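You operate a simulated robot arm through the tools that you are given. There is no shell and no other tool. Be economical: measure what you need, move in short steps, check, and stop when the job is done.

You run a simulated two-armed robot. Do the job below in one go: nothing can be reset, and whatever is moved stays where it is left.

Task
Pack the fruit named on the pack slip into the cell tray.
Fine: take it from the ripening box; shut the lid and slide the vent shut; the other fruit stays; bruise nothing.

It is judged by the outcome, as a careful person would: the job done as asked, and still so three seconds after it is handed in. It fails if anything else is knocked over, pushed out of place, dropped, spilled or broken. A push-on lid holds only when it is set on centred and level and pressed home; a screw cap is set on level and turned clockwise until tight.

Robot
Two 7-joint arms with fingered hands on one trunk, on a base that drives. Base frame: it is fixed to the floor where the robot stands at the start and does not move with it; the origin is under the middle of the robot, x ahead of it, y to its left, z up. Units: mm, rad, N and s.
The left shoulder is at the start at [80, 198, 1440], the right one opposite. With the tool pointing down near the work surface each hand reaches from about 100 to 720 mm from the robot's upright axis, wherever it stands, measured 20 degrees to its own side. Places, roughly: ripening lid [700, -200, 900]; vent slider [700, -100, 1000]. Payload 4 kg a hand.
The tool frame of a hand sits at the grasp point between the pads (the TCP): z along the fingers, y along the line on which they close. The tips reach 26 mm beyond it. Largest opening 132 mm; the body of the gripper starts 73 mm behind the TCP. The gripper is a hand of 4 fingers: y runs from the thumb to the fingers, the wrist lies at [0, 0, -239] in the tool frame, and closing takes about 1.5 s.
Orientation is that of the tool frame in the base frame, as [roll, pitch, yaw] about the fixed x, y, z axes, in that order (R = Rz(yaw) Ry(pitch) Rx(roll)). With the fingers straight down and closing along the base's y, the tool's x points along the base's -x, its y along +y and its z along -z.

Tools
- The arms move only by the tool move_arm. It takes "left_targets", "right_targets" or both (then of equal length, played together; a hand with none holds still); each is a list of rows, each a list of 6 numbers: the shift along the base's x, y, z in units of 20 mm (1.0 is 20 mm), then the turn, a rotation vector about the base's x, y, z in units of 8 degrees (1.0 is 8 degrees). In form: [[dx, dy, dz, ax, ay, az], ...]. A call has 1 to 8 rows; each row shifts and turns the commanded pose from where the row before left it. "left_jaw" and "right_jaw" are, for a hand that has rows, the closure, from 0 (fully open) to 1 (shut), set as the call begins (left out, the last holds). A call with a number of a shift or a turn outside -1 to 1 is refused whole. Each row takes 0.2 s and may step no farther than 50 mm and 0.15 rad from the row before; otherwise, or with a gripper value out of range, the whole call is refused. Where a pose cannot be reached the arm comes as near as it can. A force on the tool above 50 N (or 10 N above the force at the start of the call, whichever is more), or a blocked arm, ends the call early, and 0.2 s more pass. The fingers move at their own pace (about 72 mm/s each) and stop on an object; they squeeze with about 32 N. The grip force told is the motor's: it shows also when the fingers shut on nothing. Time passes only in rows, and 0.2 s behind the last, so rows that do not move let the fingers close. It gives the time, the measured TCP pose, the force on the tool (base axes), the opening and the grip force at its end, in the units of the frame above (readings bear some noise), with the torque about the TCP (base axes, N m) and any sound that the robot's microphone picked up.
- Cameras (640 x 400 px; columns grow to the right, rows downward): "scene" is now at [103.9, 0.8, 1593.1]; the picture's right is [0.01, -1.00, 0.00], its down [-0.80, -0.01, -0.60] and it looks along [0.60, 0.01, -0.80] (base axes); focal length 268 px, centre (320, 200). "left" rides on the left gripper at [-68, 2, -97] in its tool frame; the picture's right is [-0.03, -1.00, 0.00], its down [0.82, -0.02, -0.58] and it looks along [0.58, -0.01, 0.82] (tool axes); focal length 270 px, centre (320, 200). "right" rides on the right gripper at [69, 2, -97] in its tool frame; the picture's right is [-0.02, 1.00, 0.00], its down [-0.82, -0.02, -0.58] and it looks along [-0.58, -0.01, 0.82] (tool axes); focal length 270 px, centre (320, 200). There is no depth. A picture from a camera that has moved, and an enlarged one, comes with that camera's place and axes in the base frame and with its lens.
- camera(camera): a new picture of that camera. The clock stands still meanwhile.
- move_column(by): slides the trunk up (or, below 0, down) by that many mm; the arms and the scene camera ride with it, the base frame stays. It gives what a move gives, with no picture.
- roll_base(legs): drives the robot by 1 to 6 legs, each [ahead, left, turn to the left] in mm, mm and rad, along the robot's own axes; the way and the turn of a leg run together, so that a leg with both is an arc; at most 1500 mm and 3.142 rad a leg. The arms and the cameras ride along, it lands a little off, and it stops where it bumps. It gives what a move gives.
- curl_fingers(finger1, finger2, finger3, thumb_bend, hand): sets how far each is bent, from 0 (flat) to 100 (curled in); at 30 the hand is open as for a grip, at 70 the pads meet at the TCP. One left out holds its place. A second passes; each finger stops where it meets its share of the squeeze, and holds until it gets a number again. A gripper value or a shape takes the hand back. It gives what a move gives, with no picture; readings hold the bend of each and the force on the fingers (four entries, about 0 where the hand has none), thumb and palm.
- set_grasp(shape, hand): the hand has 4 fingers and takes this shape, open, in about a second: jaw (thumb against the fingers, like two jaws); tri (thumb and two fingers); tip (a fingertip pinch); poke (one finger out to press); point (the index stretched); flat (the hand flat); cup (the hand cupped); fist (a fist). The gripper value then closes the fingers along that shape, each until it touches; the sizes above hold for jaw. It gives what a move gives, with no picture.
- turn_head(pan, tilt): turns the head with the scene camera to pan (to the left, within 1.501 rad either way) and tilt (down, from -0.506 to 1.204), counted from straight ahead of the robot. It gives what a move gives.
- zoom(camera, box): a new picture of the part [left, top, right, bottom] of that camera's present view, enlarged. The clock stands still meanwhile.
- sign_off(): hands the job in; it is judged then, once.

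Work in short steps. Places have to be worked out from the pictures, the camera data and where the tool is seen: move nearer, look again, correct. Check each grasp and each placing, and mend what went wrong. You have 120 turns and 88 pictures in all, those below and enlarged ones among them. Open the grippers and draw the arms clear of the work before you hand the job in, unless the task says otherwise; then end with one line.

The tools are called after "Emit:" as a command line: name --argument value ..., lists and objects as JSON in quotes. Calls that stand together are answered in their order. move_arm: Moves the arms, as the interface text tells. Its arguments: {"type":"object","properties":{"left_targets":{"type":"array","items":{"type":"array","items":{"type":"number"}}},"left_jaw":{"type":"number"},"right_targets":{"type":"array","items":{"type":"array","items":{"type":"number"}}},"right_jaw":{"type":"number"}},"required":[]} The other tools are called the same way: move_column (by) slides the trunk up or down; set_grasp (shape, hand) gives the hand a shape; curl_fingers (finger1, finger2, finger3, thumb_bend, hand) moves the fingers one by one; roll_base (legs) drives the base; turn_head (pan, tilt) turns the head that bears the scene camera; camera (camera) takes a picture; zoom (camera, box) takes an enlarged picture of a part of a camera's view; sign_off () hands the job in.

At the start:

```text
time: 0.0
left_tcp_pos: [312.1, 55.6, 1010.4]
left_orientation: [-3.14, 0.001, -3.141]
left_ft_force: [-0.6, -0.1, 0.7]
left_moment: [-0.04, -0.01, 0.0]
left_finger_gap: 132.1
left_grip_force: 0.0
left_shape: jaw
left_bend: [30.0, 30.0, 30.0, 30.0]
left_finger forces: [0.0, 0.0, 0.1, 0.1, 0.0, 0.0]
right_tcp_pos: [388.4, -322.0, 1059.4]
right_orientation: [-3.081, 0.147, -3.136]
right_ft_force: [-0.3, 0.1, 0.4]
right_moment: [0.02, 0.0, -0.01]
right_finger_gap: 131.9
right_grip_force: 0.0
right_shape: jaw
right_bend: [30.0, 30.0, 30.0, 30.0]
right_finger forces: [0.0, 0.0, 0.0, 0.0, 0.0, 0.1]
trunk travel left (down, up): [-738.0, 102.0]
robot x, y, heading: [2.0, 0.4, 0.006]
head pan, tilt: [0.009, 0.93]
```

scene: 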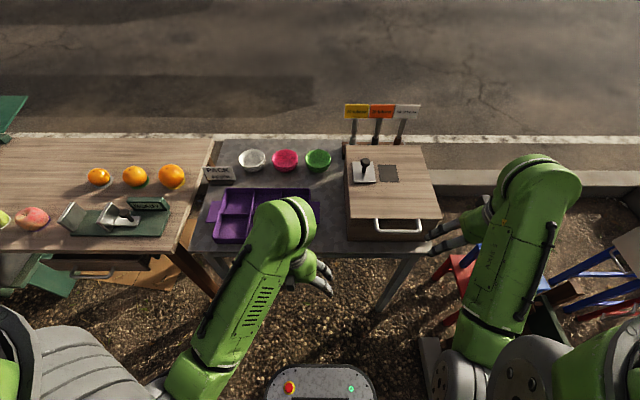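
right: 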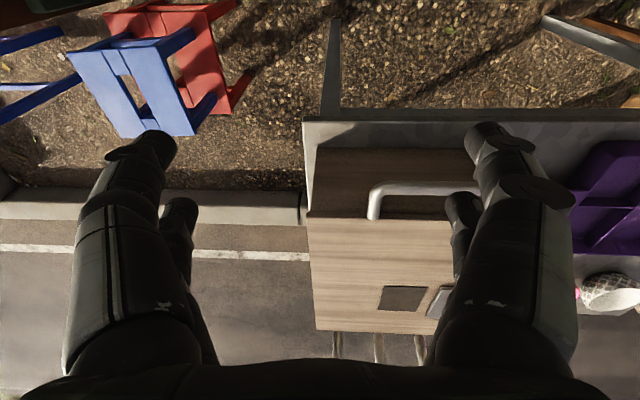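
left: 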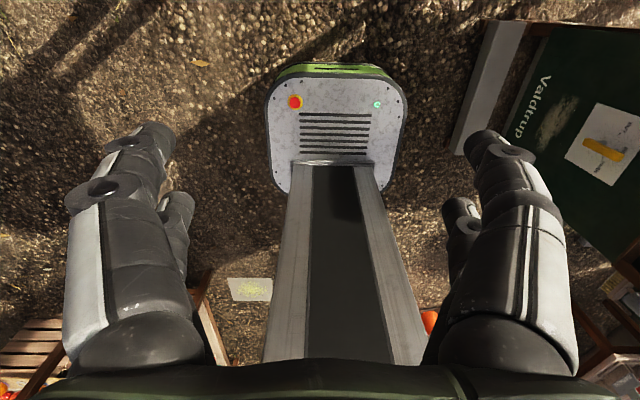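

The scene shows the tray, the pack slip card, and the ripening box with tags. I zoom in on the slip and the tags to read them.

Emit:
zoom --camera "scene" --box '[190, 140, 340, 250]'

Emit:
zoom --camera "scene" --box '[330, 95, 450, 245]'

```text
3.64 times, centred on (265, 195) of scene
camera zoom: at [103.9, 0.8, 1593.1], right [0.01, -1.0, 0.0], down [-0.8, -0.01, -0.6], along [0.6, 0.01, -0.8], focal length 975 px, centre (520, 218)
```

zoom: 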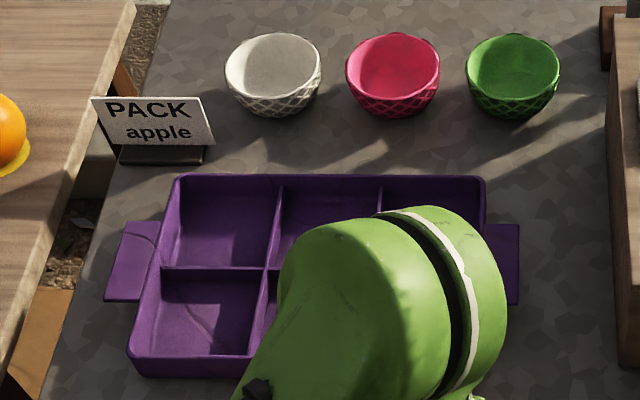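

```text
2.67 times, centred on (390, 170) of scene
camera zoom: at [103.9, 0.8, 1593.1], right [0.01, -1.0, 0.0], down [-0.8, -0.01, -0.6], along [0.6, 0.01, -0.8], focal length 715 px, centre (133, 280)
```

zoom: 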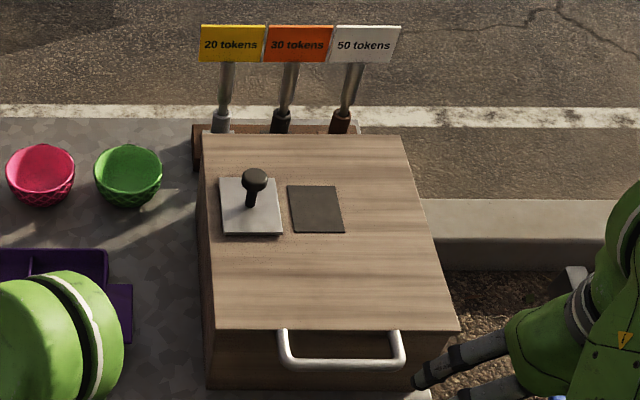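

The slip says apple. The box has a front handle, and a vent plate with a knob next to an open vent; I zoom the right camera for its pose to triangulate.

Emit:
zoom --camera "right" --box '[160, 100, 640, 400]'

```text
1.33 times, centred on (400, 250) of right
camera zoom: at [304.6, -315.0, 1144.9], right [0.03, 1.0, -0.06], down [0.72, 0.02, 0.69], along [0.69, -0.06, -0.72], focal length 360 px, centre (213, 133)
```

zoom: 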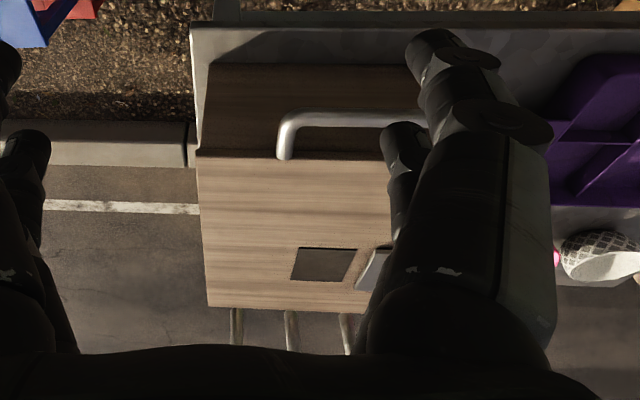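

The lid front edge works out at about x 530, z 940, with the handle bar near (485, -274..-150, 935) and the hinge at the back around x 842. I look down to check floor clearance before driving closer.

Emit:
turn_head --pan -0.4 --tilt 1.2

Emit:
camera --camera "scene"

```text
time: 0.9
left_tcp_pos: [311.6, 55.1, 1005.5]
left_orientation: [-3.14, -0.003, 3.141]
left_ft_force: [0.1, 0.9, -0.6]
left_moment: [0.02, 0.0, 0.01]
left_finger_gap: 131.6
left_grip_force: 0.0
left_shape: jaw
left_bend: [30.0, 30.0, 30.0, 30.0]
left_finger forces: [0.0, 0.0, 0.0, 0.0, 0.0, 0.0]
right_tcp_pos: [390.2, -322.1, 1055.8]
right_orientation: [-3.083, 0.151, -3.132]
right_ft_force: [-0.3, 0.3, -0.1]
right_moment: [-0.03, -0.06, 0.0]
right_finger_gap: 132.0
right_grip_force: 0.0
right_shape: jaw
right_bend: [30.0, 30.0, 30.0, 30.0]
right_finger forces: [0.0, 0.0, 0.0, 0.0, 0.0, 0.0]
trunk travel left (down, up): [-738.0, 102.0]
robot x, y, heading: [-2.2, -1.6, 0.001]
head pan, tilt: [-0.4, 1.201]
```

```text
81 pictures are left
camera scene: at [81.6, -21.7, 1571.3], right [-0.39, -0.92, 0.0], down [-0.86, 0.36, -0.36], along [0.33, -0.14, -0.93], focal length 268 px, centre (320, 200)
```

scene: 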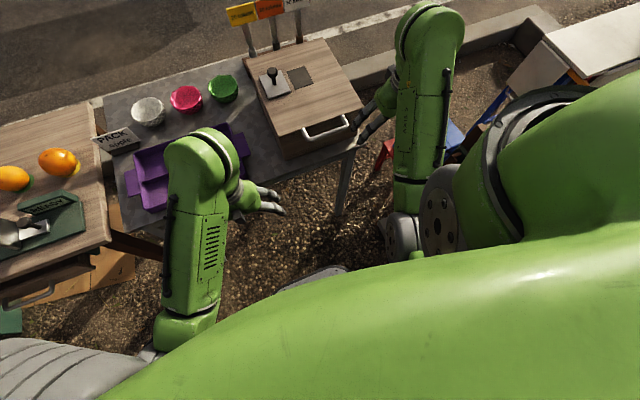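

The floor in front is clear. I drive 170 ahead and 120 to the right.

Emit:
roll_base --legs '[[0, -120, 0], [170, 0, 0]]'

Emit:
turn_head --pan 0 --tilt 0.85

Emit:
camera --camera "scene"

```text
time: 3.2
left_tcp_pos: [475.9, -73.1, 999.5]
left_orientation: [-3.139, 0.004, 3.135]
left_ft_force: [-0.1, -0.2, 0.6]
left_moment: [-0.01, -0.09, 0.04]
left_finger_gap: 131.9
left_grip_force: 0.0
left_shape: jaw
left_bend: [30.0, 30.0, 30.0, 30.0]
left_finger forces: [0.0, 0.0, 0.1, 0.1, 0.0, 0.2]
right_tcp_pos: [551.9, -451.4, 1053.8]
right_orientation: [-3.075, 0.164, 3.141]
right_ft_force: [-0.3, 0.0, 0.0]
right_moment: [0.01, -0.03, -0.01]
right_finger_gap: 132.1
right_grip_force: 0.1
right_shape: jaw
right_bend: [30.0, 30.0, 30.0, 30.0]
right_finger forces: [0.1, 0.0, 0.0, 0.1, 0.1, 0.0]
trunk travel left (down, up): [-738.0, 102.0]
robot x, y, heading: [169.3, -123.2, -0.008]
head pan, tilt: [-0.4, 1.201]
```

```text
time: 4.0
left_tcp_pos: [479.8, -71.9, 998.7]
left_orientation: [-3.138, 0.0, 3.132]
left_ft_force: [-1.0, 0.2, -0.7]
left_moment: [0.0, -0.02, 0.01]
left_finger_gap: 131.8
left_grip_force: 0.1
left_shape: jaw
left_bend: [30.0, 30.0, 30.0, 30.0]
left_finger forces: [0.1, 0.0, 0.1, 0.0, 0.0, 0.0]
right_tcp_pos: [557.5, -453.1, 1054.5]
right_orientation: [-3.074, 0.167, 3.138]
right_ft_force: [-0.2, 0.6, 0.2]
right_moment: [0.02, -0.02, 0.03]
right_finger_gap: 131.9
right_grip_force: 0.1
right_shape: jaw
right_bend: [30.0, 30.0, 30.0, 30.0]
right_finger forces: [0.0, 0.1, 0.1, 0.0, 0.1, 0.0]
trunk travel left (down, up): [-738.0, 102.0]
robot x, y, heading: [167.8, -121.6, -0.006]
head pan, tilt: [0.0, 0.85]
```

```text
80 pictures are left
camera scene: at [275.3, -125.1, 1587.3], right [-0.01, -1.0, 0.0], down [-0.75, 0.01, -0.66], along [0.66, -0.01, -0.75], focal length 268 px, centre (320, 200)
```

scene: 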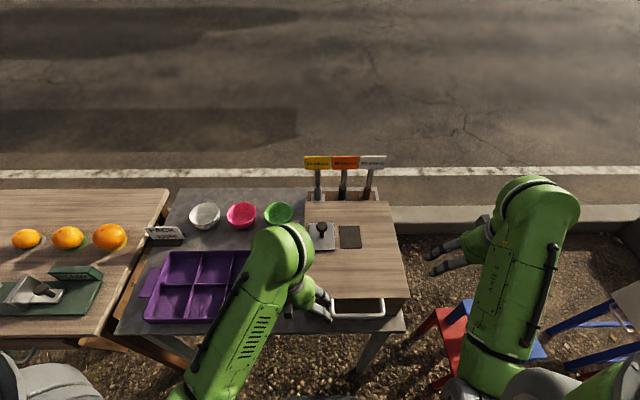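

The view is clear. I move the left hand out to the left and back, and start turning the right hand (yaw -64° so far) while drawing it back and up.

Emit:
move_arm --left_targets '[[-0.6, 1, 0.5, 0, 0, 0], [-0.6, 1, 0.5, 0, 0, 0], [-0.6, 1, 0.5, 0, 0, 0], [-0.6, 1, 0.5, 0, 0, 0], [-0.6, 1, 0.5, 0, 0, 0], [-0.6, 1, 0.5, 0, 0, 0], [0, 1, 0, 0, 0, 0], [0, 1, 0, 0, 0, 0]]' --right_targets '[[-1, 0.5, 0.5, 0, 0, -1], [-1, 0.5, 0.5, 0, 0, -1], [-1, 0.5, 0.5, 0, 0, -1], [-1, 0.5, 0.5, 0, 0, -1], [-1, 0.5, 0, 0, 0, -1], [-1, 0.5, 0, 0, 0, -1], [-1, 0.5, 0, 0, 0, -1], [-1, 0.5, 0, 0, 0, -1]]'

```text
time: 4.7
left_tcp_pos: [464.7, -38.8, 1006.5]
left_orientation: [-3.139, 0.004, 3.132]
left_ft_force: [-0.8, 0.6, 0.8]
left_moment: [-0.01, 0.03, -0.01]
left_finger_gap: 131.9
left_grip_force: 0.2
left_shape: jaw
left_bend: [30.0, 30.0, 30.0, 30.0]
left_finger forces: [0.0, 0.0, 0.0, 0.1, 0.0, 0.0]
left hand out of reach, approached as far as the arm can: row 1, 2, 3
right_tcp_pos: [560.4, -466.5, 1122.6]
right_orientation: [-3.057, 0.384, 2.836]
right_ft_force: [-0.4, 0.0, -0.3]
right_moment: [-0.05, -0.03, -0.03]
right_finger_gap: 131.8
right_grip_force: 0.2
right_shape: jaw
right_bend: [30.0, 30.0, 30.0, 30.0]
right_finger forces: [0.1, 0.0, 0.0, 0.1, 0.0, 0.0]
right hand out of reach, approached as far as the arm can: row 1, 2, 3
trunk travel left (down, up): [-738.0, 102.0]
robot x, y, heading: [163.0, -122.9, -0.005]
head pan, tilt: [0.0, 0.85]
stopped in row 3 (right hand): the arm was blocked; the commanded pose is now the measured one
```

Both arms are folded too tightly near their shoulders. I raise the trunk and back off a bit to give them room.

Emit:
move_column --by 100

Emit:
roll_base --legs '[[-50, 0, 0]]'

Emit:
move_arm --left_targets '[[0, 1, -0.5, 0, 0, 0], [0, 1, -0.5, 0, 0, 0], [0, 1, -0.5, 0, 0, 0], [0, 1, -0.5, 0, 0, 0], [0, 1, -0.5, 0, 0, 0], [0, 1, -0.5, 0, 0, 0], [0, 1, -0.5, 0, 0, 0], [0, 1, -0.5, 0, 0, 0]]'

Emit:
move_arm --right_targets '[[-0.7, 0, -1, 0, 0, 0], [-0.7, 0, -1, 0, 0, 0], [-0.7, 0, -1, 0, 0, 0], [-0.7, 0, -1, 0, 0, 0], [-0.7, 0, -0.5, 0, 0, 0]]'

```text
time: 6.0
left_tcp_pos: [466.0, -37.7, 1106.4]
left_orientation: [-3.137, 0.004, 3.133]
left_ft_force: [-0.4, -0.3, 0.6]
left_moment: [0.0, 0.02, 0.02]
left_finger_gap: 131.8
left_grip_force: 0.0
left_shape: jaw
left_bend: [30.0, 30.0, 30.0, 30.0]
left_finger forces: [0.0, 0.1, 0.0, 0.0, 0.0, 0.1]
right_tcp_pos: [561.8, -465.3, 1224.4]
right_orientation: [-3.057, 0.385, 2.837]
right_ft_force: [-0.6, 0.0, -0.2]
right_moment: [-0.01, -0.02, 0.02]
right_finger_gap: 131.9
right_grip_force: 0.1
right_shape: jaw
right_bend: [30.0, 30.0, 30.0, 30.0]
right_finger forces: [0.0, 0.1, 0.0, 0.1, 0.0, 0.1]
trunk travel left (down, up): [-838.0, 2.0]
robot x, y, heading: [166.6, -126.4, -0.008]
head pan, tilt: [0.0, 0.85]
```

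```text
time: 6.9
left_tcp_pos: [425.9, -38.8, 1102.8]
left_orientation: [-3.14, -0.007, 3.131]
left_ft_force: [2.4, 0.5, -0.1]
left_moment: [-0.01, 0.08, -0.03]
left_finger_gap: 131.8
left_grip_force: 0.0
left_shape: jaw
left_bend: [30.0, 30.0, 30.0, 30.0]
left_finger forces: [0.1, 0.0, 0.0, 0.0, 0.0, 0.0]
right_tcp_pos: [521.6, -467.5, 1217.4]
right_orientation: [-3.051, 0.373, 2.837]
right_ft_force: [0.8, 0.9, -1.6]
right_moment: [-0.01, 0.06, -0.03]
right_finger_gap: 132.1
right_grip_force: 0.0
right_shape: jaw
right_bend: [30.0, 30.0, 30.0, 30.0]
right_finger forces: [0.0, 0.1, 0.0, 0.1, 0.0, 0.1]
trunk travel left (down, up): [-838.0, 2.0]
robot x, y, heading: [112.7, -121.8, -0.013]
head pan, tilt: [0.0, 0.85]
```

```text
time: 8.9
left_tcp_pos: [416.1, 95.6, 1023.2]
left_orientation: [-3.137, -0.011, 3.013]
left_ft_force: [0.6, -0.3, 0.4]
left_moment: [0.02, -0.03, -0.01]
left_finger_gap: 132.0
left_grip_force: 0.1
left_shape: jaw
left_bend: [30.0, 30.0, 30.0, 30.0]
left_finger forces: [0.0, 0.0, 0.0, 0.0, 0.0, 0.1]
right_tcp_pos: [512.0, -466.8, 1223.6]
right_orientation: [-3.057, 0.388, 2.834]
right_ft_force: [0.8, -1.0, 0.5]
right_moment: [-0.01, -0.03, 0.02]
right_finger_gap: 131.9
right_grip_force: 0.0
right_shape: jaw
right_bend: [30.0, 30.0, 30.0, 30.0]
right_finger forces: [0.0, 0.0, 0.1, 0.1, 0.1, 0.0]
trunk travel left (down, up): [-838.0, 2.0]
robot x, y, heading: [115.1, -125.1, -0.013]
head pan, tilt: [0.0, 0.85]
stopped in row 8 (left hand): the arm was blocked; the commanded pose is now the measured one
```

```text
time: 10.1
left_tcp_pos: [417.8, 97.0, 1024.3]
left_orientation: [-3.136, -0.008, 3.014]
left_ft_force: [-0.9, -0.5, -0.9]
left_moment: [0.0, 0.03, -0.01]
left_finger_gap: 131.9
left_grip_force: 0.0
left_shape: jaw
left_bend: [30.0, 30.0, 30.0, 30.0]
left_finger forces: [0.1, 0.0, 0.1, 0.1, 0.1, 0.0]
right_tcp_pos: [440.3, -466.3, 1133.5]
right_orientation: [-3.056, 0.388, 2.834]
right_ft_force: [-0.6, 0.0, 0.3]
right_moment: [0.03, 0.0, 0.0]
right_finger_gap: 132.0
right_grip_force: 0.0
right_shape: jaw
right_bend: [30.0, 30.0, 30.0, 30.0]
right_finger forces: [0.0, 0.1, 0.1, 0.1, 0.1, 0.1]
trunk travel left (down, up): [-838.0, 2.0]
robot x, y, heading: [117.3, -125.8, -0.013]
head pan, tilt: [0.0, 0.85]
```

Now I test yawing the right hand further (negative) while moving down a little.

Emit:
move_arm --right_targets '[[0, 0, -0.5, 0, 0, -1], [0, 0, -0.5, 0, 0, -1], [0, 0, -0.5, 0, 0, -1], [0, 0, -0.5, 0, 0, -1], [0, 0, -0.5, 0, 0, -1], [0, 0, -0.5, 0, 0, -1]]'

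```text
time: 11.5
left_tcp_pos: [415.8, 96.0, 1023.2]
left_orientation: [-3.135, -0.009, 3.014]
left_ft_force: [0.1, -0.8, -0.4]
left_moment: [-0.01, 0.0, -0.01]
left_finger_gap: 132.0
left_grip_force: 0.1
left_shape: jaw
left_bend: [30.0, 30.0, 30.0, 30.0]
left_finger forces: [0.0, 0.0, 0.0, 0.0, 0.0, 0.1]
right_tcp_pos: [441.3, -467.7, 1073.7]
right_orientation: [-3.057, 0.39, 1.993]
right_ft_force: [-0.7, 0.4, -0.7]
right_moment: [0.0, 0.01, -0.03]
right_finger_gap: 131.8
right_grip_force: 0.1
right_shape: jaw
right_bend: [30.0, 30.0, 30.0, 30.0]
right_finger forces: [0.1, 0.0, 0.0, 0.1, 0.0, 0.1]
trunk travel left (down, up): [-838.0, 2.0]
robot x, y, heading: [115.9, -121.4, -0.011]
head pan, tilt: [0.0, 0.85]
```

Yaw works. Now I turn the tool to point forward and 30° down with closing direction vertical, moving toward the front of the handle.

Emit:
move_arm --right_targets '[[-0.4, 1, -0.3, 0.512, -0.911, -0.137], [-0.4, 1, -0.3, 0.512, -0.911, -0.137], [-0.4, 1, -0.3, 0.512, -0.911, -0.137], [-0.4, 1, -0.3, 0.512, -0.911, -0.137], [-0.4, 1, -0.3, 0.512, -0.911, -0.137], [-0.4, 1, -0.3, 0.512, -0.911, -0.137], [-0.4, 1, -0.3, 0.512, -0.911, -0.137], [-0.4, 1, -0.3, 0.512, -0.911, -0.137]]'

Emit:
camera --camera "right"

Emit:
camera --camera "scene"

```text
time: 12.6
left_tcp_pos: [416.5, 96.9, 1022.6]
left_orientation: [-3.136, -0.011, 3.013]
left_ft_force: [-0.2, -0.2, -0.2]
left_moment: [0.02, -0.02, 0.03]
left_finger_gap: 131.7
left_grip_force: 0.1
left_shape: jaw
left_bend: [30.0, 30.0, 30.0, 30.0]
left_finger forces: [0.0, 0.0, 0.0, 0.0, 0.0, 0.0]
right_tcp_pos: [498.3, -415.5, 1132.6]
right_orientation: [2.373, 0.38, 1.649]
right_ft_force: [0.1, -0.2, 0.7]
right_moment: [-0.02, 0.02, 0.0]
right_finger_gap: 131.9
right_grip_force: 0.2
right_shape: jaw
right_bend: [30.0, 30.0, 30.0, 30.0]
right_finger forces: [0.1, 0.0, 0.0, 0.0, 0.0, 0.0]
right hand out of reach, approached as far as the arm can: row 5
trunk travel left (down, up): [-838.0, 2.0]
robot x, y, heading: [113.6, -123.4, -0.014]
head pan, tilt: [0.0, 0.85]
stopped in row 5 (right hand): the arm was blocked; the commanded pose is now the measured one
```

```text
79 pictures are left
camera right: at [424.2, -332.0, 1173.1], right [0.7, 0.29, 0.66], down [-0.37, -0.64, 0.67], along [0.61, -0.71, -0.34], focal length 270 px, centre (320, 200)
```

right: 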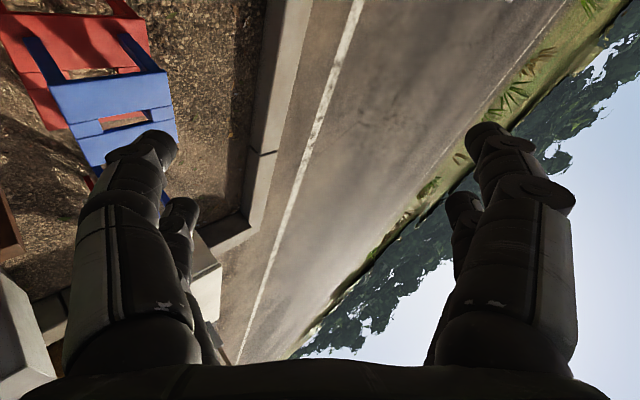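

```text
78 pictures are left
camera scene: at [225.1, -125.2, 1688.3], right [-0.01, -1.0, 0.0], down [-0.75, 0.01, -0.66], along [0.66, -0.01, -0.75], focal length 268 px, centre (320, 200)
```

scene: 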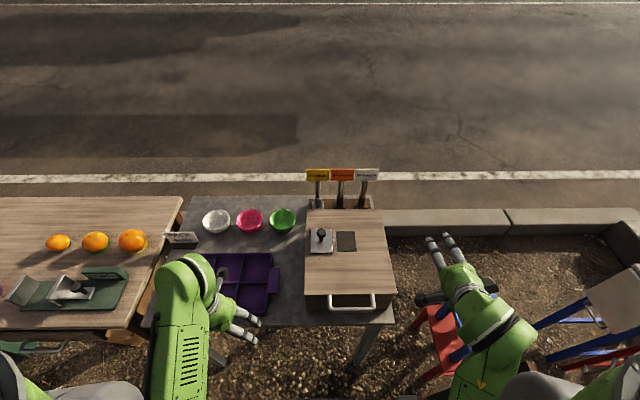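

The wrist came too close to the shoulder. I'll use a steeper tool tilt (60° down), which keeps the wrist farther away, and move lower toward the handle.

Emit:
move_arm --right_targets '[[-0.2, 0.3, -1, 0.66, 0.46, -0.22], [-0.2, 0.5, -1, 0.66, 0.46, -0.22], [-0.2, 1, -1, 0.66, 0.46, -0.22], [-0.2, 1, -1, 0.66, 0.46, -0.22], [-0.2, 1, -0.5, 0, 0, 0], [-0.2, 1, 0, 0, 0, 0], [-0.2, 1, 0, 0, 0, 0]]'

```text
time: 14.2
left_tcp_pos: [415.4, 96.3, 1022.6]
left_orientation: [-3.136, -0.011, 3.015]
left_ft_force: [0.3, -0.1, 0.3]
left_moment: [0.04, -0.04, -0.01]
left_finger_gap: 131.7
left_grip_force: 0.1
left_shape: jaw
left_bend: [30.0, 30.0, 30.0, 30.0]
left_finger forces: [0.0, 0.0, 0.0, 0.1, 0.1, 0.0]
right_tcp_pos: [468.7, -299.4, 1039.9]
right_orientation: [2.619, 0.001, 1.571]
right_ft_force: [-0.3, -0.2, 1.5]
right_moment: [-0.01, 0.01, -0.02]
right_finger_gap: 131.9
right_grip_force: 0.2
right_shape: jaw
right_bend: [30.0, 30.0, 30.0, 30.0]
right_finger forces: [0.0, 0.0, 0.0, 0.0, 0.1, 0.0]
trunk travel left (down, up): [-838.0, 2.0]
robot x, y, heading: [111.7, -123.0, -0.005]
head pan, tilt: [0.0, 0.85]
```

Perfect pose. I slide left to line up with the handle centre (y ≈ -212) and look.

Emit:
move_arm --right_targets '[[0, 1, 0, 0, 0, 0], [0, 1, 0, 0, 0, 0], [0, 1, 0, 0, 0, 0], [0, 1, 0, 0, 0, 0], [0, 0.37, 0, 0, 0, 0]]'

Emit:
camera --camera "right"

Emit:
zoom --camera "scene" --box '[240, 200, 480, 350]'

```text
time: 15.3
left_tcp_pos: [415.2, 96.2, 1022.3]
left_orientation: [-3.134, -0.01, 3.014]
left_ft_force: [-0.8, -0.8, 0.7]
left_moment: [0.01, 0.0, -0.04]
left_finger_gap: 132.0
left_grip_force: 0.1
left_shape: jaw
left_bend: [30.0, 30.0, 30.0, 30.0]
left_finger forces: [0.0, 0.1, 0.0, 0.1, 0.0, 0.1]
right_tcp_pos: [469.0, -214.7, 1041.8]
right_orientation: [2.618, 0.001, 1.571]
right_ft_force: [-0.4, 0.7, -0.3]
right_moment: [-0.01, 0.02, -0.05]
right_finger_gap: 132.1
right_grip_force: 0.0
right_shape: jaw
right_bend: [30.0, 30.0, 30.0, 30.0]
right_finger forces: [0.0, 0.0, 0.0, 0.1, 0.0, 0.1]
trunk travel left (down, up): [-838.0, 2.0]
robot x, y, heading: [114.8, -122.6, -0.011]
head pan, tilt: [0.0, 0.85]
```

```text
77 pictures are left
camera right: at [420.0, -146.1, 1126.4], right [0.87, -0.03, 0.5], down [-0.31, -0.82, 0.49], along [0.4, -0.58, -0.71], focal length 270 px, centre (320, 200)
```

right: 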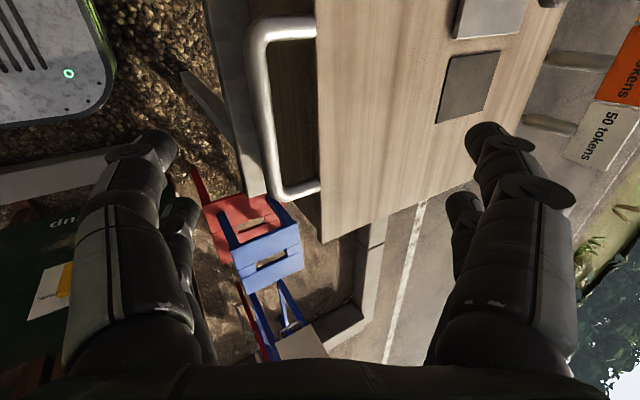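

```text
2.67 times, centred on (360, 275) of scene
camera zoom: at [223.1, -124.7, 1688.3], right [-0.01, -1.0, 0.0], down [-0.75, 0.01, -0.66], along [0.66, -0.01, -0.75], focal length 715 px, centre (213, 0)
```

zoom: 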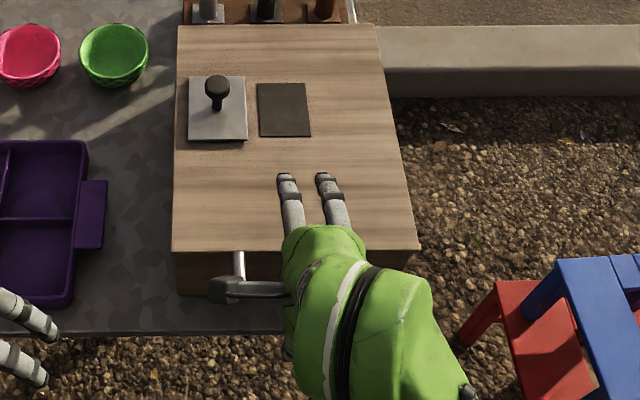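

The bar is confirmed around (485, -275..-150, 935). I shift to line the bar up with the tool axis and pre-close to about 50 mm.

Emit:
move_arm --right_targets '[[-0.85, 0, -0.5, 0, 0, 0], [-0.85, 0, -0.5, 0, 0, 0], [0, 0, 0, 0, 0, 0], [0.4, 0, -0.69, 0, 0, 0], [0, 0, 0, 0, 0, 0]]' --right_jaw 0.62

Emit:
camera --camera "right"

```text
time: 16.6
left_tcp_pos: [415.0, 97.2, 1022.4]
left_orientation: [-3.137, -0.011, 3.013]
left_ft_force: [0.9, 0.3, 0.1]
left_moment: [0.01, -0.01, -0.01]
left_finger_gap: 131.7
left_grip_force: 0.1
left_shape: jaw
left_bend: [30.0, 30.0, 30.0, 30.0]
left_finger forces: [0.0, 0.0, 0.1, 0.0, 0.0, 0.1]
right_tcp_pos: [447.1, -217.5, 1024.2]
right_orientation: [2.621, 0.0, 1.572]
right_ft_force: [0.5, 1.1, 0.4]
right_moment: [0.0, -0.03, 0.01]
right_finger_gap: 50.8
right_grip_force: 0.0
right_shape: jaw
right_bend: [73.0, 73.0, 73.0, 70.0]
right_finger forces: [0.1, 0.0, 0.0, 0.0, 0.0, 0.0]
right hand out of reach, approached as far as the arm can: row 2, 4
trunk travel left (down, up): [-838.0, 2.0]
robot x, y, heading: [114.9, -122.8, -0.012]
head pan, tilt: [0.0, 0.85]
```

```text
75 pictures are left
camera right: at [398.5, -149.3, 1110.6], right [0.87, -0.02, 0.5], down [-0.3, -0.82, 0.49], along [0.4, -0.58, -0.72], focal length 270 px, centre (320, 200)
```

right: 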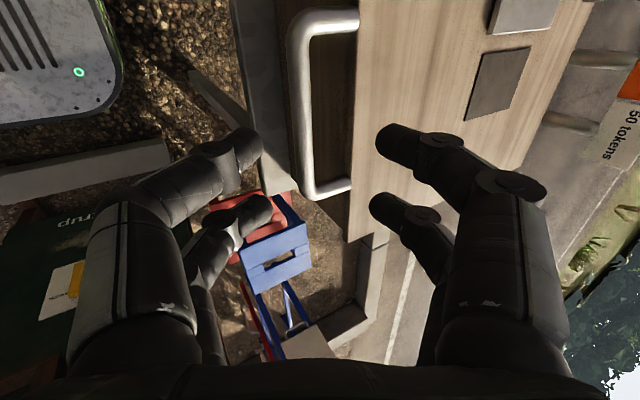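

The bar lies between the finger sets. I advance along the tool axis and look again.

Emit:
move_arm --right_targets '[[0.5, 0, -0.85, 0, 0, 0], [0.5, 0, -0.85, 0, 0, 0], [0, 0, 0, 0, 0, 0]]'

Emit:
camera --camera "right"

```text
time: 17.4
left_tcp_pos: [415.9, 95.6, 1022.8]
left_orientation: [-3.137, -0.01, 3.016]
left_ft_force: [-0.3, 0.4, 0.2]
left_moment: [0.01, 0.01, -0.01]
left_finger_gap: 131.9
left_grip_force: 0.0
left_shape: jaw
left_bend: [30.0, 30.0, 30.0, 30.0]
left_finger forces: [0.0, 0.1, 0.0, 0.1, 0.0, 0.0]
right_tcp_pos: [468.6, -217.7, 1004.8]
right_orientation: [2.623, -0.001, 1.574]
right_ft_force: [0.7, -0.1, 0.2]
right_moment: [-0.02, 0.02, -0.03]
right_finger_gap: 50.7
right_grip_force: 0.1
right_shape: jaw
right_bend: [73.0, 73.0, 73.0, 70.0]
right_finger forces: [0.1, 0.1, 0.0, 0.1, 0.0, 0.0]
right hand out of reach, approached as far as the arm can: row 1, 2
trunk travel left (down, up): [-838.0, 2.0]
robot x, y, heading: [116.2, -124.3, -0.007]
head pan, tilt: [0.0, 0.85]
```

```text
74 pictures are left
camera right: at [420.4, -150.2, 1090.4], right [0.87, -0.02, 0.5], down [-0.3, -0.82, 0.49], along [0.39, -0.58, -0.72], focal length 270 px, centre (320, 200)
```

right: 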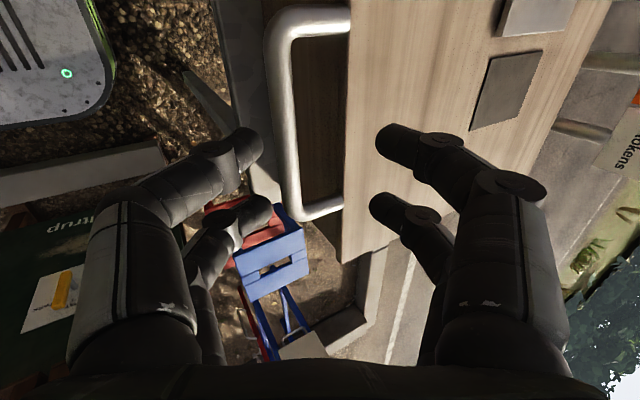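

The tilt limits the arm here. I make the tool nearly vertical (6° forward) above the bar instead.

Emit:
move_arm --right_targets '[[0.3, 0, 0.8, 0, 1, 0], [0.3, 0, 0.7, 0, 1, 0], [0.3, 0, 0, 0, 1, 0], [0, 0, 0, 0, 0, 0]]'

Emit:
camera --camera "right"

```text
time: 18.4
left_tcp_pos: [413.9, 96.1, 1022.7]
left_orientation: [-3.136, -0.01, 3.014]
left_ft_force: [0.3, -0.1, 0.4]
left_moment: [0.01, 0.01, 0.01]
left_finger_gap: 131.9
left_grip_force: 0.1
left_shape: jaw
left_bend: [30.0, 30.0, 30.0, 30.0]
left_finger forces: [0.1, 0.1, 0.0, 0.0, 0.0, 0.0]
right_tcp_pos: [486.3, -219.0, 1032.8]
right_orientation: [2.992, 0.0, 1.574]
right_ft_force: [-0.1, 0.5, 0.0]
right_moment: [0.05, -0.02, 0.02]
right_finger_gap: 50.4
right_grip_force: 0.1
right_shape: jaw
right_bend: [73.0, 73.0, 73.0, 70.0]
right_finger forces: [0.0, 0.1, 0.1, 0.1, 0.0, 0.0]
right hand out of reach, approached as far as the arm can: row 3
trunk travel left (down, up): [-838.0, 2.0]
robot x, y, heading: [112.2, -124.7, -0.005]
head pan, tilt: [0.0, 0.85]
```

```text
73 pictures are left
camera right: at [470.6, -149.6, 1129.0], right [0.99, -0.02, 0.15], down [-0.11, -0.82, 0.57], along [0.11, -0.58, -0.81], focal length 270 px, centre (320, 200)
```

right: 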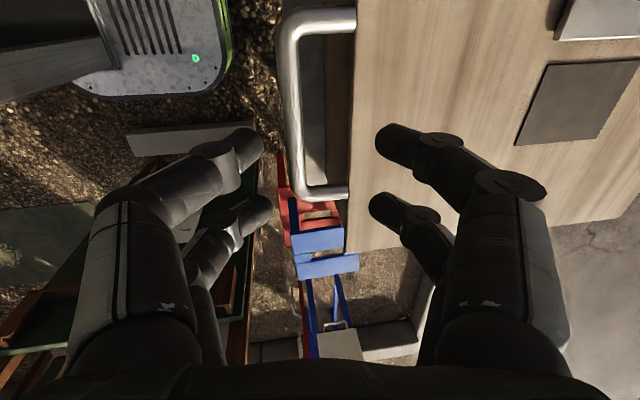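

The hand stalls in z. I check the arm's posture from the scene camera.

Emit:
turn_head --pan -0.3 --tilt 1.1

Emit:
camera --camera "scene"

```text
time: 19.1
left_tcp_pos: [415.9, 97.6, 1022.6]
left_orientation: [-3.134, -0.01, 3.015]
left_ft_force: [-0.4, 0.1, -0.4]
left_moment: [-0.02, 0.04, 0.01]
left_finger_gap: 132.1
left_grip_force: 0.1
left_shape: jaw
left_bend: [30.0, 30.0, 30.0, 30.0]
left_finger forces: [0.0, 0.0, 0.1, 0.0, 0.1, 0.0]
right_tcp_pos: [486.4, -217.4, 1032.0]
right_orientation: [2.99, 0.0, 1.575]
right_ft_force: [-0.1, -0.7, -0.3]
right_moment: [0.0, 0.01, 0.0]
right_finger_gap: 50.4
right_grip_force: 0.1
right_shape: jaw
right_bend: [73.0, 73.0, 73.0, 70.0]
right_finger forces: [0.0, 0.0, 0.1, 0.1, 0.0, 0.0]
trunk travel left (down, up): [-838.0, 2.0]
robot x, y, heading: [114.7, -122.6, -0.011]
head pan, tilt: [-0.3, 1.1]
```

```text
72 pictures are left
camera scene: at [205.2, -143.0, 1670.6], right [-0.31, -0.95, 0.0], down [-0.85, 0.27, -0.45], along [0.43, -0.14, -0.89], focal length 268 px, centre (320, 200)
```

scene: 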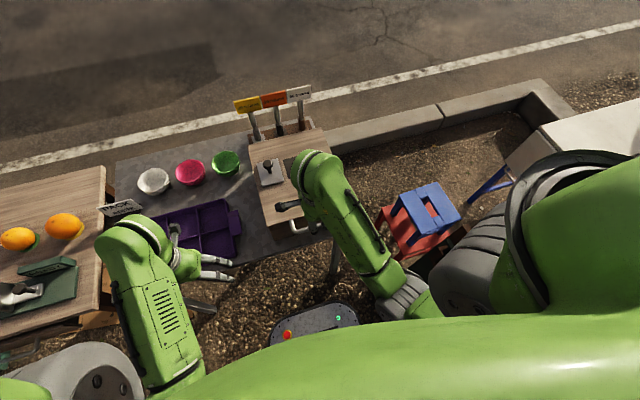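

The elbow hangs low and the hand works across the body. I back the base off 100 mm and move it 90 mm left so the right arm extends more naturally.

Emit:
roll_base --legs '[[-100, 90, 0]]'

Emit:
move_arm --right_targets '[[1, -0.9, 0, 0, 0, 0], [1, -0.9, 0, 0, 0, 0], [1, -0.9, 0, 0, 0, 0], [1, -0.9, 0, 0, 0, 0], [1, -0.9, 0, 0, 0, 0], [0, 0, 0, 0, 0, 0]]'

```text
time: 20.4
left_tcp_pos: [323.1, 181.9, 1022.8]
left_orientation: [-3.137, -0.014, 3.011]
left_ft_force: [0.6, 0.0, -0.1]
left_moment: [0.04, 0.05, 0.01]
left_finger_gap: 132.0
left_grip_force: 0.0
left_shape: jaw
left_bend: [30.0, 30.0, 30.0, 30.0]
left_finger forces: [0.0, 0.1, 0.1, 0.0, 0.0, 0.0]
right_tcp_pos: [393.1, -134.8, 1031.1]
right_orientation: [2.993, -0.003, 1.568]
right_ft_force: [1.3, 0.2, -0.2]
right_moment: [0.03, -0.02, 0.06]
right_finger_gap: 50.6
right_grip_force: 0.1
right_shape: jaw
right_bend: [73.0, 73.0, 73.0, 70.0]
right_finger forces: [0.0, 0.0, 0.1, 0.0, 0.0, 0.0]
trunk travel left (down, up): [-838.0, 2.0]
robot x, y, heading: [22.7, -37.6, -0.018]
head pan, tilt: [-0.3, 1.1]
```

```text
time: 21.8
left_tcp_pos: [320.0, 183.1, 1022.2]
left_orientation: [-3.136, -0.01, 3.01]
left_ft_force: [-0.2, 0.5, 0.5]
left_moment: [0.02, 0.01, 0.03]
left_finger_gap: 131.7
left_grip_force: 0.1
left_shape: jaw
left_bend: [30.0, 30.0, 30.0, 30.0]
left_finger forces: [0.0, 0.0, 0.1, 0.0, 0.0, 0.0]
right_tcp_pos: [491.4, -221.5, 1032.9]
right_orientation: [2.991, 0.001, 1.568]
right_ft_force: [0.4, 0.5, -0.8]
right_moment: [0.0, 0.02, 0.0]
right_finger_gap: 50.5
right_grip_force: 0.1
right_shape: jaw
right_bend: [73.0, 73.0, 73.0, 70.0]
right_finger forces: [0.0, 0.1, 0.1, 0.1, 0.1, 0.0]
trunk travel left (down, up): [-838.0, 2.0]
robot x, y, heading: [20.5, -37.3, -0.016]
head pan, tilt: [-0.3, 1.1]
```

No reach warnings now. I descend toward the bar.

Emit:
move_arm --right_targets '[[-0.3, 0.3, -1, 0, 0, 0], [0, 0, -1, 0, 0, 0], [0, 0, 0, 0, 0, 0]]'

Emit:
camera --camera "right"

```text
time: 22.6
left_tcp_pos: [319.6, 183.6, 1024.3]
left_orientation: [-3.135, -0.012, 3.012]
left_ft_force: [-0.5, -0.1, 0.6]
left_moment: [0.01, 0.03, 0.0]
left_finger_gap: 131.8
left_grip_force: 0.1
left_shape: jaw
left_bend: [30.0, 30.0, 30.0, 30.0]
left_finger forces: [0.0, 0.1, 0.0, 0.0, 0.1, 0.0]
right_tcp_pos: [483.2, -213.6, 992.2]
right_orientation: [2.988, -0.003, 1.568]
right_ft_force: [-0.1, 0.9, -0.1]
right_moment: [-0.02, -0.03, 0.03]
right_finger_gap: 50.3
right_grip_force: 0.1
right_shape: jaw
right_bend: [73.0, 73.0, 73.0, 70.0]
right_finger forces: [0.0, 0.0, 0.0, 0.1, 0.0, 0.0]
trunk travel left (down, up): [-838.0, 2.0]
robot x, y, heading: [19.3, -37.0, -0.013]
head pan, tilt: [-0.3, 1.1]
```

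```text
71 pictures are left
camera right: at [469.2, -145.9, 1089.9], right [0.99, -0.03, 0.15], down [-0.11, -0.82, 0.57], along [0.11, -0.58, -0.81], focal length 270 px, centre (320, 200)
```

right: 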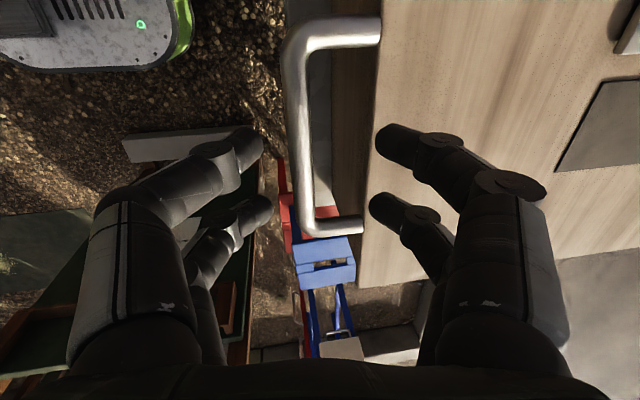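

The bar is centred at about x 480 and the lid edge at about 526. I narrow the jaw to about 34 mm, shift back slightly and check.

Emit:
move_arm --right_targets '[[-0.2, 0, 0, 0, 0, 0], [0, 0, 0, 0, 0, 0], [0, 0, -0.9, 0, 0, 0], [0, 0, 0, 0, 0, 0]]' --right_jaw 0.74

Emit:
camera --camera "right"

```text
time: 23.6
left_tcp_pos: [319.9, 182.4, 1023.4]
left_orientation: [-3.137, -0.011, 3.01]
left_ft_force: [0.5, 1.2, 0.2]
left_moment: [0.03, -0.02, 0.0]
left_finger_gap: 131.8
left_grip_force: 0.1
left_shape: jaw
left_bend: [30.0, 30.0, 30.0, 30.0]
left_finger forces: [0.0, 0.1, 0.0, 0.0, 0.1, 0.0]
right_tcp_pos: [479.3, -213.2, 973.4]
right_orientation: [2.989, 0.001, 1.568]
right_ft_force: [0.6, 0.1, -0.2]
right_moment: [0.0, 0.02, 0.0]
right_finger_gap: 34.4
right_grip_force: 0.0
right_shape: jaw
right_bend: [73.0, 73.0, 73.0, 70.0]
right_finger forces: [0.0, 0.1, 0.1, 0.0, 0.0, 0.1]
trunk travel left (down, up): [-838.0, 2.0]
robot x, y, heading: [16.9, -37.3, -0.016]
head pan, tilt: [-0.3, 1.1]
```

```text
70 pictures are left
camera right: at [464.7, -146.0, 1070.4], right [0.99, -0.03, 0.15], down [-0.11, -0.82, 0.57], along [0.11, -0.58, -0.81], focal length 270 px, centre (320, 200)
```

right: 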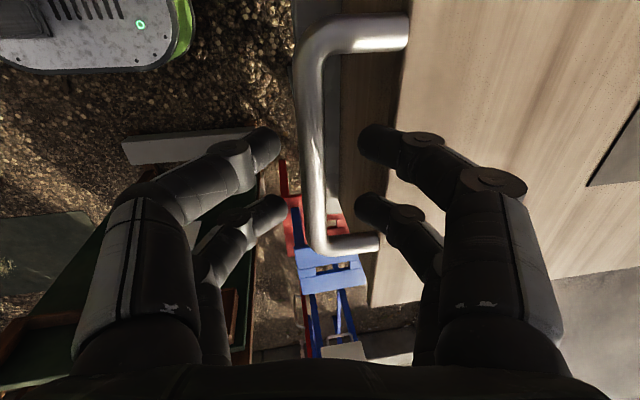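

Clear fit. Descend 30 mm and close.

Emit:
move_arm --right_targets '[[0.05, 0, -0.75, 0, 0, 0], [0, 0, -0.75, 0, 0, 0], [0, 0, 0, 0, 0, 0]]'

Emit:
move_arm --right_targets '[[0, 0, 0, 0, 0, 0], [0, 0, 0, 0, 0, 0], [0, 0, 0, 0, 0, 0], [0, 0, 0, 0, 0, 0]]' --right_jaw 1.0

Emit:
camera --camera "right"

```text
time: 24.4
left_tcp_pos: [314.8, 183.8, 1025.0]
left_orientation: [-3.137, -0.005, 3.012]
left_ft_force: [0.1, 1.0, -0.2]
left_moment: [0.01, 0.01, 0.0]
left_finger_gap: 131.8
left_grip_force: 0.0
left_shape: jaw
left_bend: [30.0, 30.0, 30.0, 30.0]
left_finger forces: [0.1, 0.1, 0.1, 0.0, 0.0, 0.0]
right_tcp_pos: [478.5, -214.1, 950.0]
right_orientation: [2.974, 0.0, 1.568]
right_ft_force: [-11.7, -1.7, 42.4]
right_moment: [0.03, -1.73, -0.09]
right_finger_gap: 35.0
right_grip_force: 0.0
right_shape: jaw
right_bend: [75.0, 75.0, 73.0, 70.0]
right_finger forces: [22.3, 21.6, 0.0, 0.1, 0.0, 0.0]
trunk travel left (down, up): [-838.0, 2.0]
robot x, y, heading: [20.2, -35.3, -0.014]
head pan, tilt: [-0.3, 1.1]
```

```text
time: 25.4
left_tcp_pos: [317.2, 183.2, 1023.1]
left_orientation: [-3.134, -0.007, 3.01]
left_ft_force: [-0.2, -0.4, 0.7]
left_moment: [0.0, -0.02, -0.03]
left_finger_gap: 132.0
left_grip_force: 0.0
left_shape: jaw
left_bend: [30.0, 30.0, 30.0, 30.0]
left_finger forces: [0.0, 0.0, 0.0, 0.0, 0.0, 0.1]
right_tcp_pos: [477.4, -214.9, 944.9]
right_orientation: [2.989, 0.001, 1.569]
right_ft_force: [-7.1, 0.4, -2.5]
right_moment: [-0.01, -0.01, 0.15]
right_finger_gap: 0.0
right_grip_force: 31.7
right_shape: jaw
right_bend: [75.0, 75.0, 66.0, 66.0]
right_finger forces: [0.0, 0.0, 0.1, 0.0, 1.0, 0.0]
trunk travel left (down, up): [-838.0, 2.0]
robot x, y, heading: [18.9, -37.0, -0.014]
head pan, tilt: [-0.3, 1.1]
```

```text
69 pictures are left
camera right: at [462.9, -145.8, 1041.1], right [0.99, -0.03, 0.15], down [-0.11, -0.82, 0.57], along [0.11, -0.58, -0.81], focal length 270 px, centre (320, 200)
```

right: 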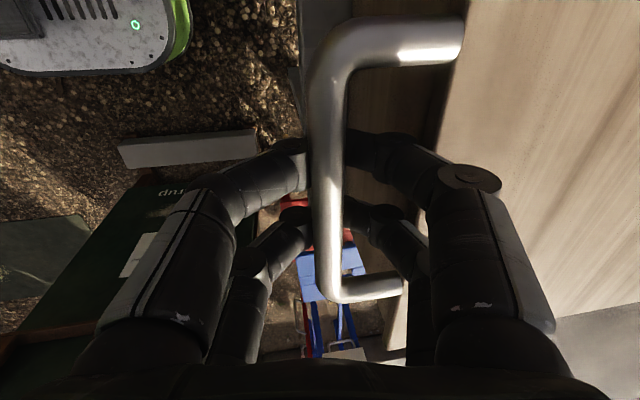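

The fingers shut just beneath the bar, caging it – good as a hook that lets the bar turn. I lift along the hinge arc.

Emit:
move_arm --right_targets '[[0.027, 0, 0.98, 0, 0, 0], [0.079, 0, 0.977, 0, 0, 0], [0.132, 0, 0.97, 0, 0, 0], [0.184, 0, 0.96, 0, 0, 0]]'

Emit:
camera --camera "scene"

```text
time: 26.4
left_tcp_pos: [320.2, 182.6, 1023.5]
left_orientation: [-3.135, -0.009, 3.012]
left_ft_force: [-0.7, -0.7, -0.3]
left_moment: [0.01, 0.0, 0.0]
left_finger_gap: 131.8
left_grip_force: 0.0
left_shape: jaw
left_bend: [30.0, 30.0, 30.0, 30.0]
left_finger forces: [0.1, 0.0, 0.0, 0.0, 0.0, 0.0]
right_tcp_pos: [489.3, -214.7, 1024.6]
right_orientation: [2.987, 0.0, 1.568]
right_ft_force: [-6.5, 2.4, -1.5]
right_moment: [-0.03, 0.04, 0.1]
right_finger_gap: 0.1
right_grip_force: 31.8
right_shape: jaw
right_bend: [75.0, 75.0, 66.0, 65.0]
right_finger forces: [0.0, 0.0, 0.0, 0.0, 1.5, 0.0]
trunk travel left (down, up): [-838.0, 2.0]
robot x, y, heading: [19.8, -35.9, -0.013]
head pan, tilt: [-0.3, 1.1]
```

```text
68 pictures are left
camera scene: at [106.5, -55.5, 1670.7], right [-0.31, -0.95, 0.0], down [-0.85, 0.27, -0.46], along [0.43, -0.14, -0.89], focal length 268 px, centre (320, 200)
```

scene: 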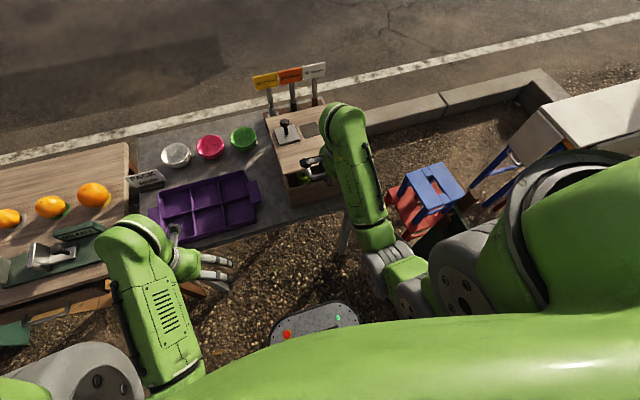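

The lid is rising with little force. Continue along the arc.

Emit:
move_arm --right_targets '[[0.236, 0, 0.951, 0, 0, 0], [0.287, 0, 0.937, 0, 0, 0], [0.338, 0, 0.92, 0, 0, 0], [0.387, 0, 0.9, 0, 0, 0], [0.435, 0, 0.878, 0, 0, 0], [0.482, 0, 0.853, 0, 0, 0], [0.527, 0, 0.826, 0, 0, 0], [0.571, 0, 0.796, 0, 0, 0]]'

Emit:
turn_head --pan -0.2 --tilt 0.8

Emit:
camera --camera "scene"

Emit:
camera --camera "right"

```text
time: 28.2
left_tcp_pos: [321.4, 182.5, 1021.8]
left_orientation: [-3.137, -0.011, 3.009]
left_ft_force: [-0.2, -0.9, 0.6]
left_moment: [0.01, 0.01, 0.02]
left_finger_gap: 132.0
left_grip_force: 0.2
left_shape: jaw
left_bend: [30.0, 30.0, 30.0, 30.0]
left_finger forces: [0.0, 0.0, 0.0, 0.1, 0.0, 0.0]
right_tcp_pos: [555.2, -216.7, 1162.5]
right_orientation: [2.99, 0.0, 1.569]
right_ft_force: [-1.2, 0.4, -2.2]
right_moment: [0.0, 0.01, 0.02]
right_finger_gap: 0.0
right_grip_force: 32.7
right_shape: jaw
right_bend: [75.0, 75.0, 66.0, 66.0]
right_finger forces: [0.1, 0.0, 0.1, 0.0, 0.0, 0.0]
trunk travel left (down, up): [-838.0, 2.0]
robot x, y, heading: [21.9, -37.0, -0.014]
head pan, tilt: [-0.3, 1.1]
```

```text
time: 29.0
left_tcp_pos: [320.4, 182.0, 1021.8]
left_orientation: [-3.137, -0.01, 3.01]
left_ft_force: [-0.3, -1.3, -0.2]
left_moment: [-0.01, 0.04, 0.05]
left_finger_gap: 131.6
left_grip_force: 0.1
left_shape: jaw
left_bend: [30.0, 30.0, 30.0, 30.0]
left_finger forces: [0.1, 0.0, 0.0, 0.1, 0.0, 0.0]
right_tcp_pos: [553.2, -215.7, 1163.3]
right_orientation: [2.99, -0.001, 1.568]
right_ft_force: [0.3, -1.2, -1.5]
right_moment: [0.02, -0.01, 0.01]
right_finger_gap: 0.1
right_grip_force: 31.9
right_shape: jaw
right_bend: [75.0, 75.0, 66.0, 66.0]
right_finger forces: [0.0, 0.0, 0.0, 0.0, 0.0, 0.1]
trunk travel left (down, up): [-838.0, 2.0]
robot x, y, heading: [17.4, -32.8, -0.013]
head pan, tilt: [-0.201, 0.799]
```

```text
67 pictures are left
camera scene: at [127.5, -54.0, 1692.3], right [-0.21, -0.98, 0.0], down [-0.7, 0.15, -0.7], along [0.68, -0.15, -0.72], focal length 268 px, centre (320, 200)
```

scene: 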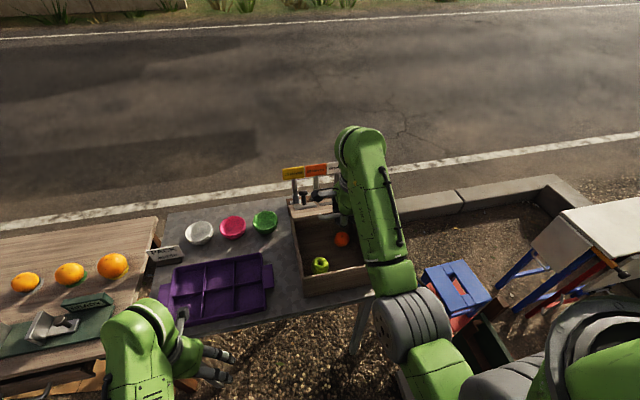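

```text
66 pictures are left
camera right: at [539.6, -146.9, 1259.8], right [0.99, -0.03, 0.15], down [-0.11, -0.82, 0.57], along [0.11, -0.58, -0.81], focal length 270 px, centre (320, 200)
```

right: 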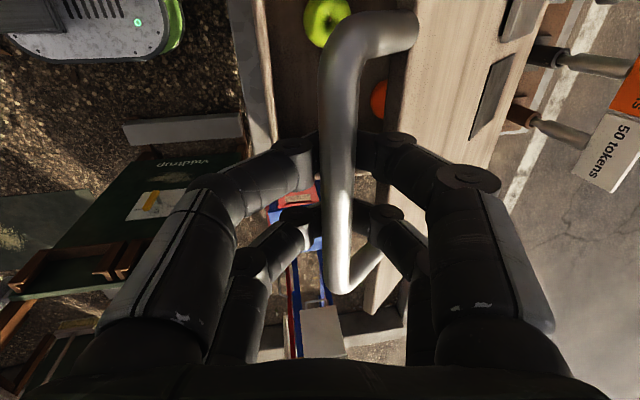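

A green apple and an orange are inside. Continue the arc.

Emit:
move_arm --right_targets '[[0.613, 0, 0.764, 0, 0, 0], [0.654, 0, 0.73, 0, 0, 0], [0.692, 0, 0.693, 0, 0, 0], [0.729, 0, 0.655, 0, 0, 0], [0.763, 0, 0.615, 0, 0, 0], [0.795, 0, 0.573, 0, 0, 0], [0.825, 0, 0.529, 0, 0, 0], [0.853, 0, 0.483, 0, 0, 0]]'

```text
time: 30.8
left_tcp_pos: [323.1, 183.0, 1022.4]
left_orientation: [-3.133, -0.015, 3.01]
left_ft_force: [0.5, -0.4, 0.6]
left_moment: [-0.03, 0.02, -0.02]
left_finger_gap: 132.0
left_grip_force: 0.1
left_shape: jaw
left_bend: [30.0, 30.0, 30.0, 30.0]
left_finger forces: [0.1, 0.0, 0.0, 0.1, 0.1, 0.0]
right_tcp_pos: [678.7, -215.3, 1260.6]
right_orientation: [2.993, 0.001, 1.57]
right_ft_force: [1.3, 2.0, -8.9]
right_moment: [0.04, 0.12, 0.04]
right_finger_gap: 0.0
right_grip_force: 31.9
right_shape: jaw
right_bend: [75.0, 75.0, 66.0, 66.0]
right_finger forces: [0.1, 0.0, 0.0, 0.0, 0.1, 0.0]
trunk travel left (down, up): [-838.0, 2.0]
robot x, y, heading: [20.3, -36.8, -0.017]
head pan, tilt: [-0.201, 0.799]
```

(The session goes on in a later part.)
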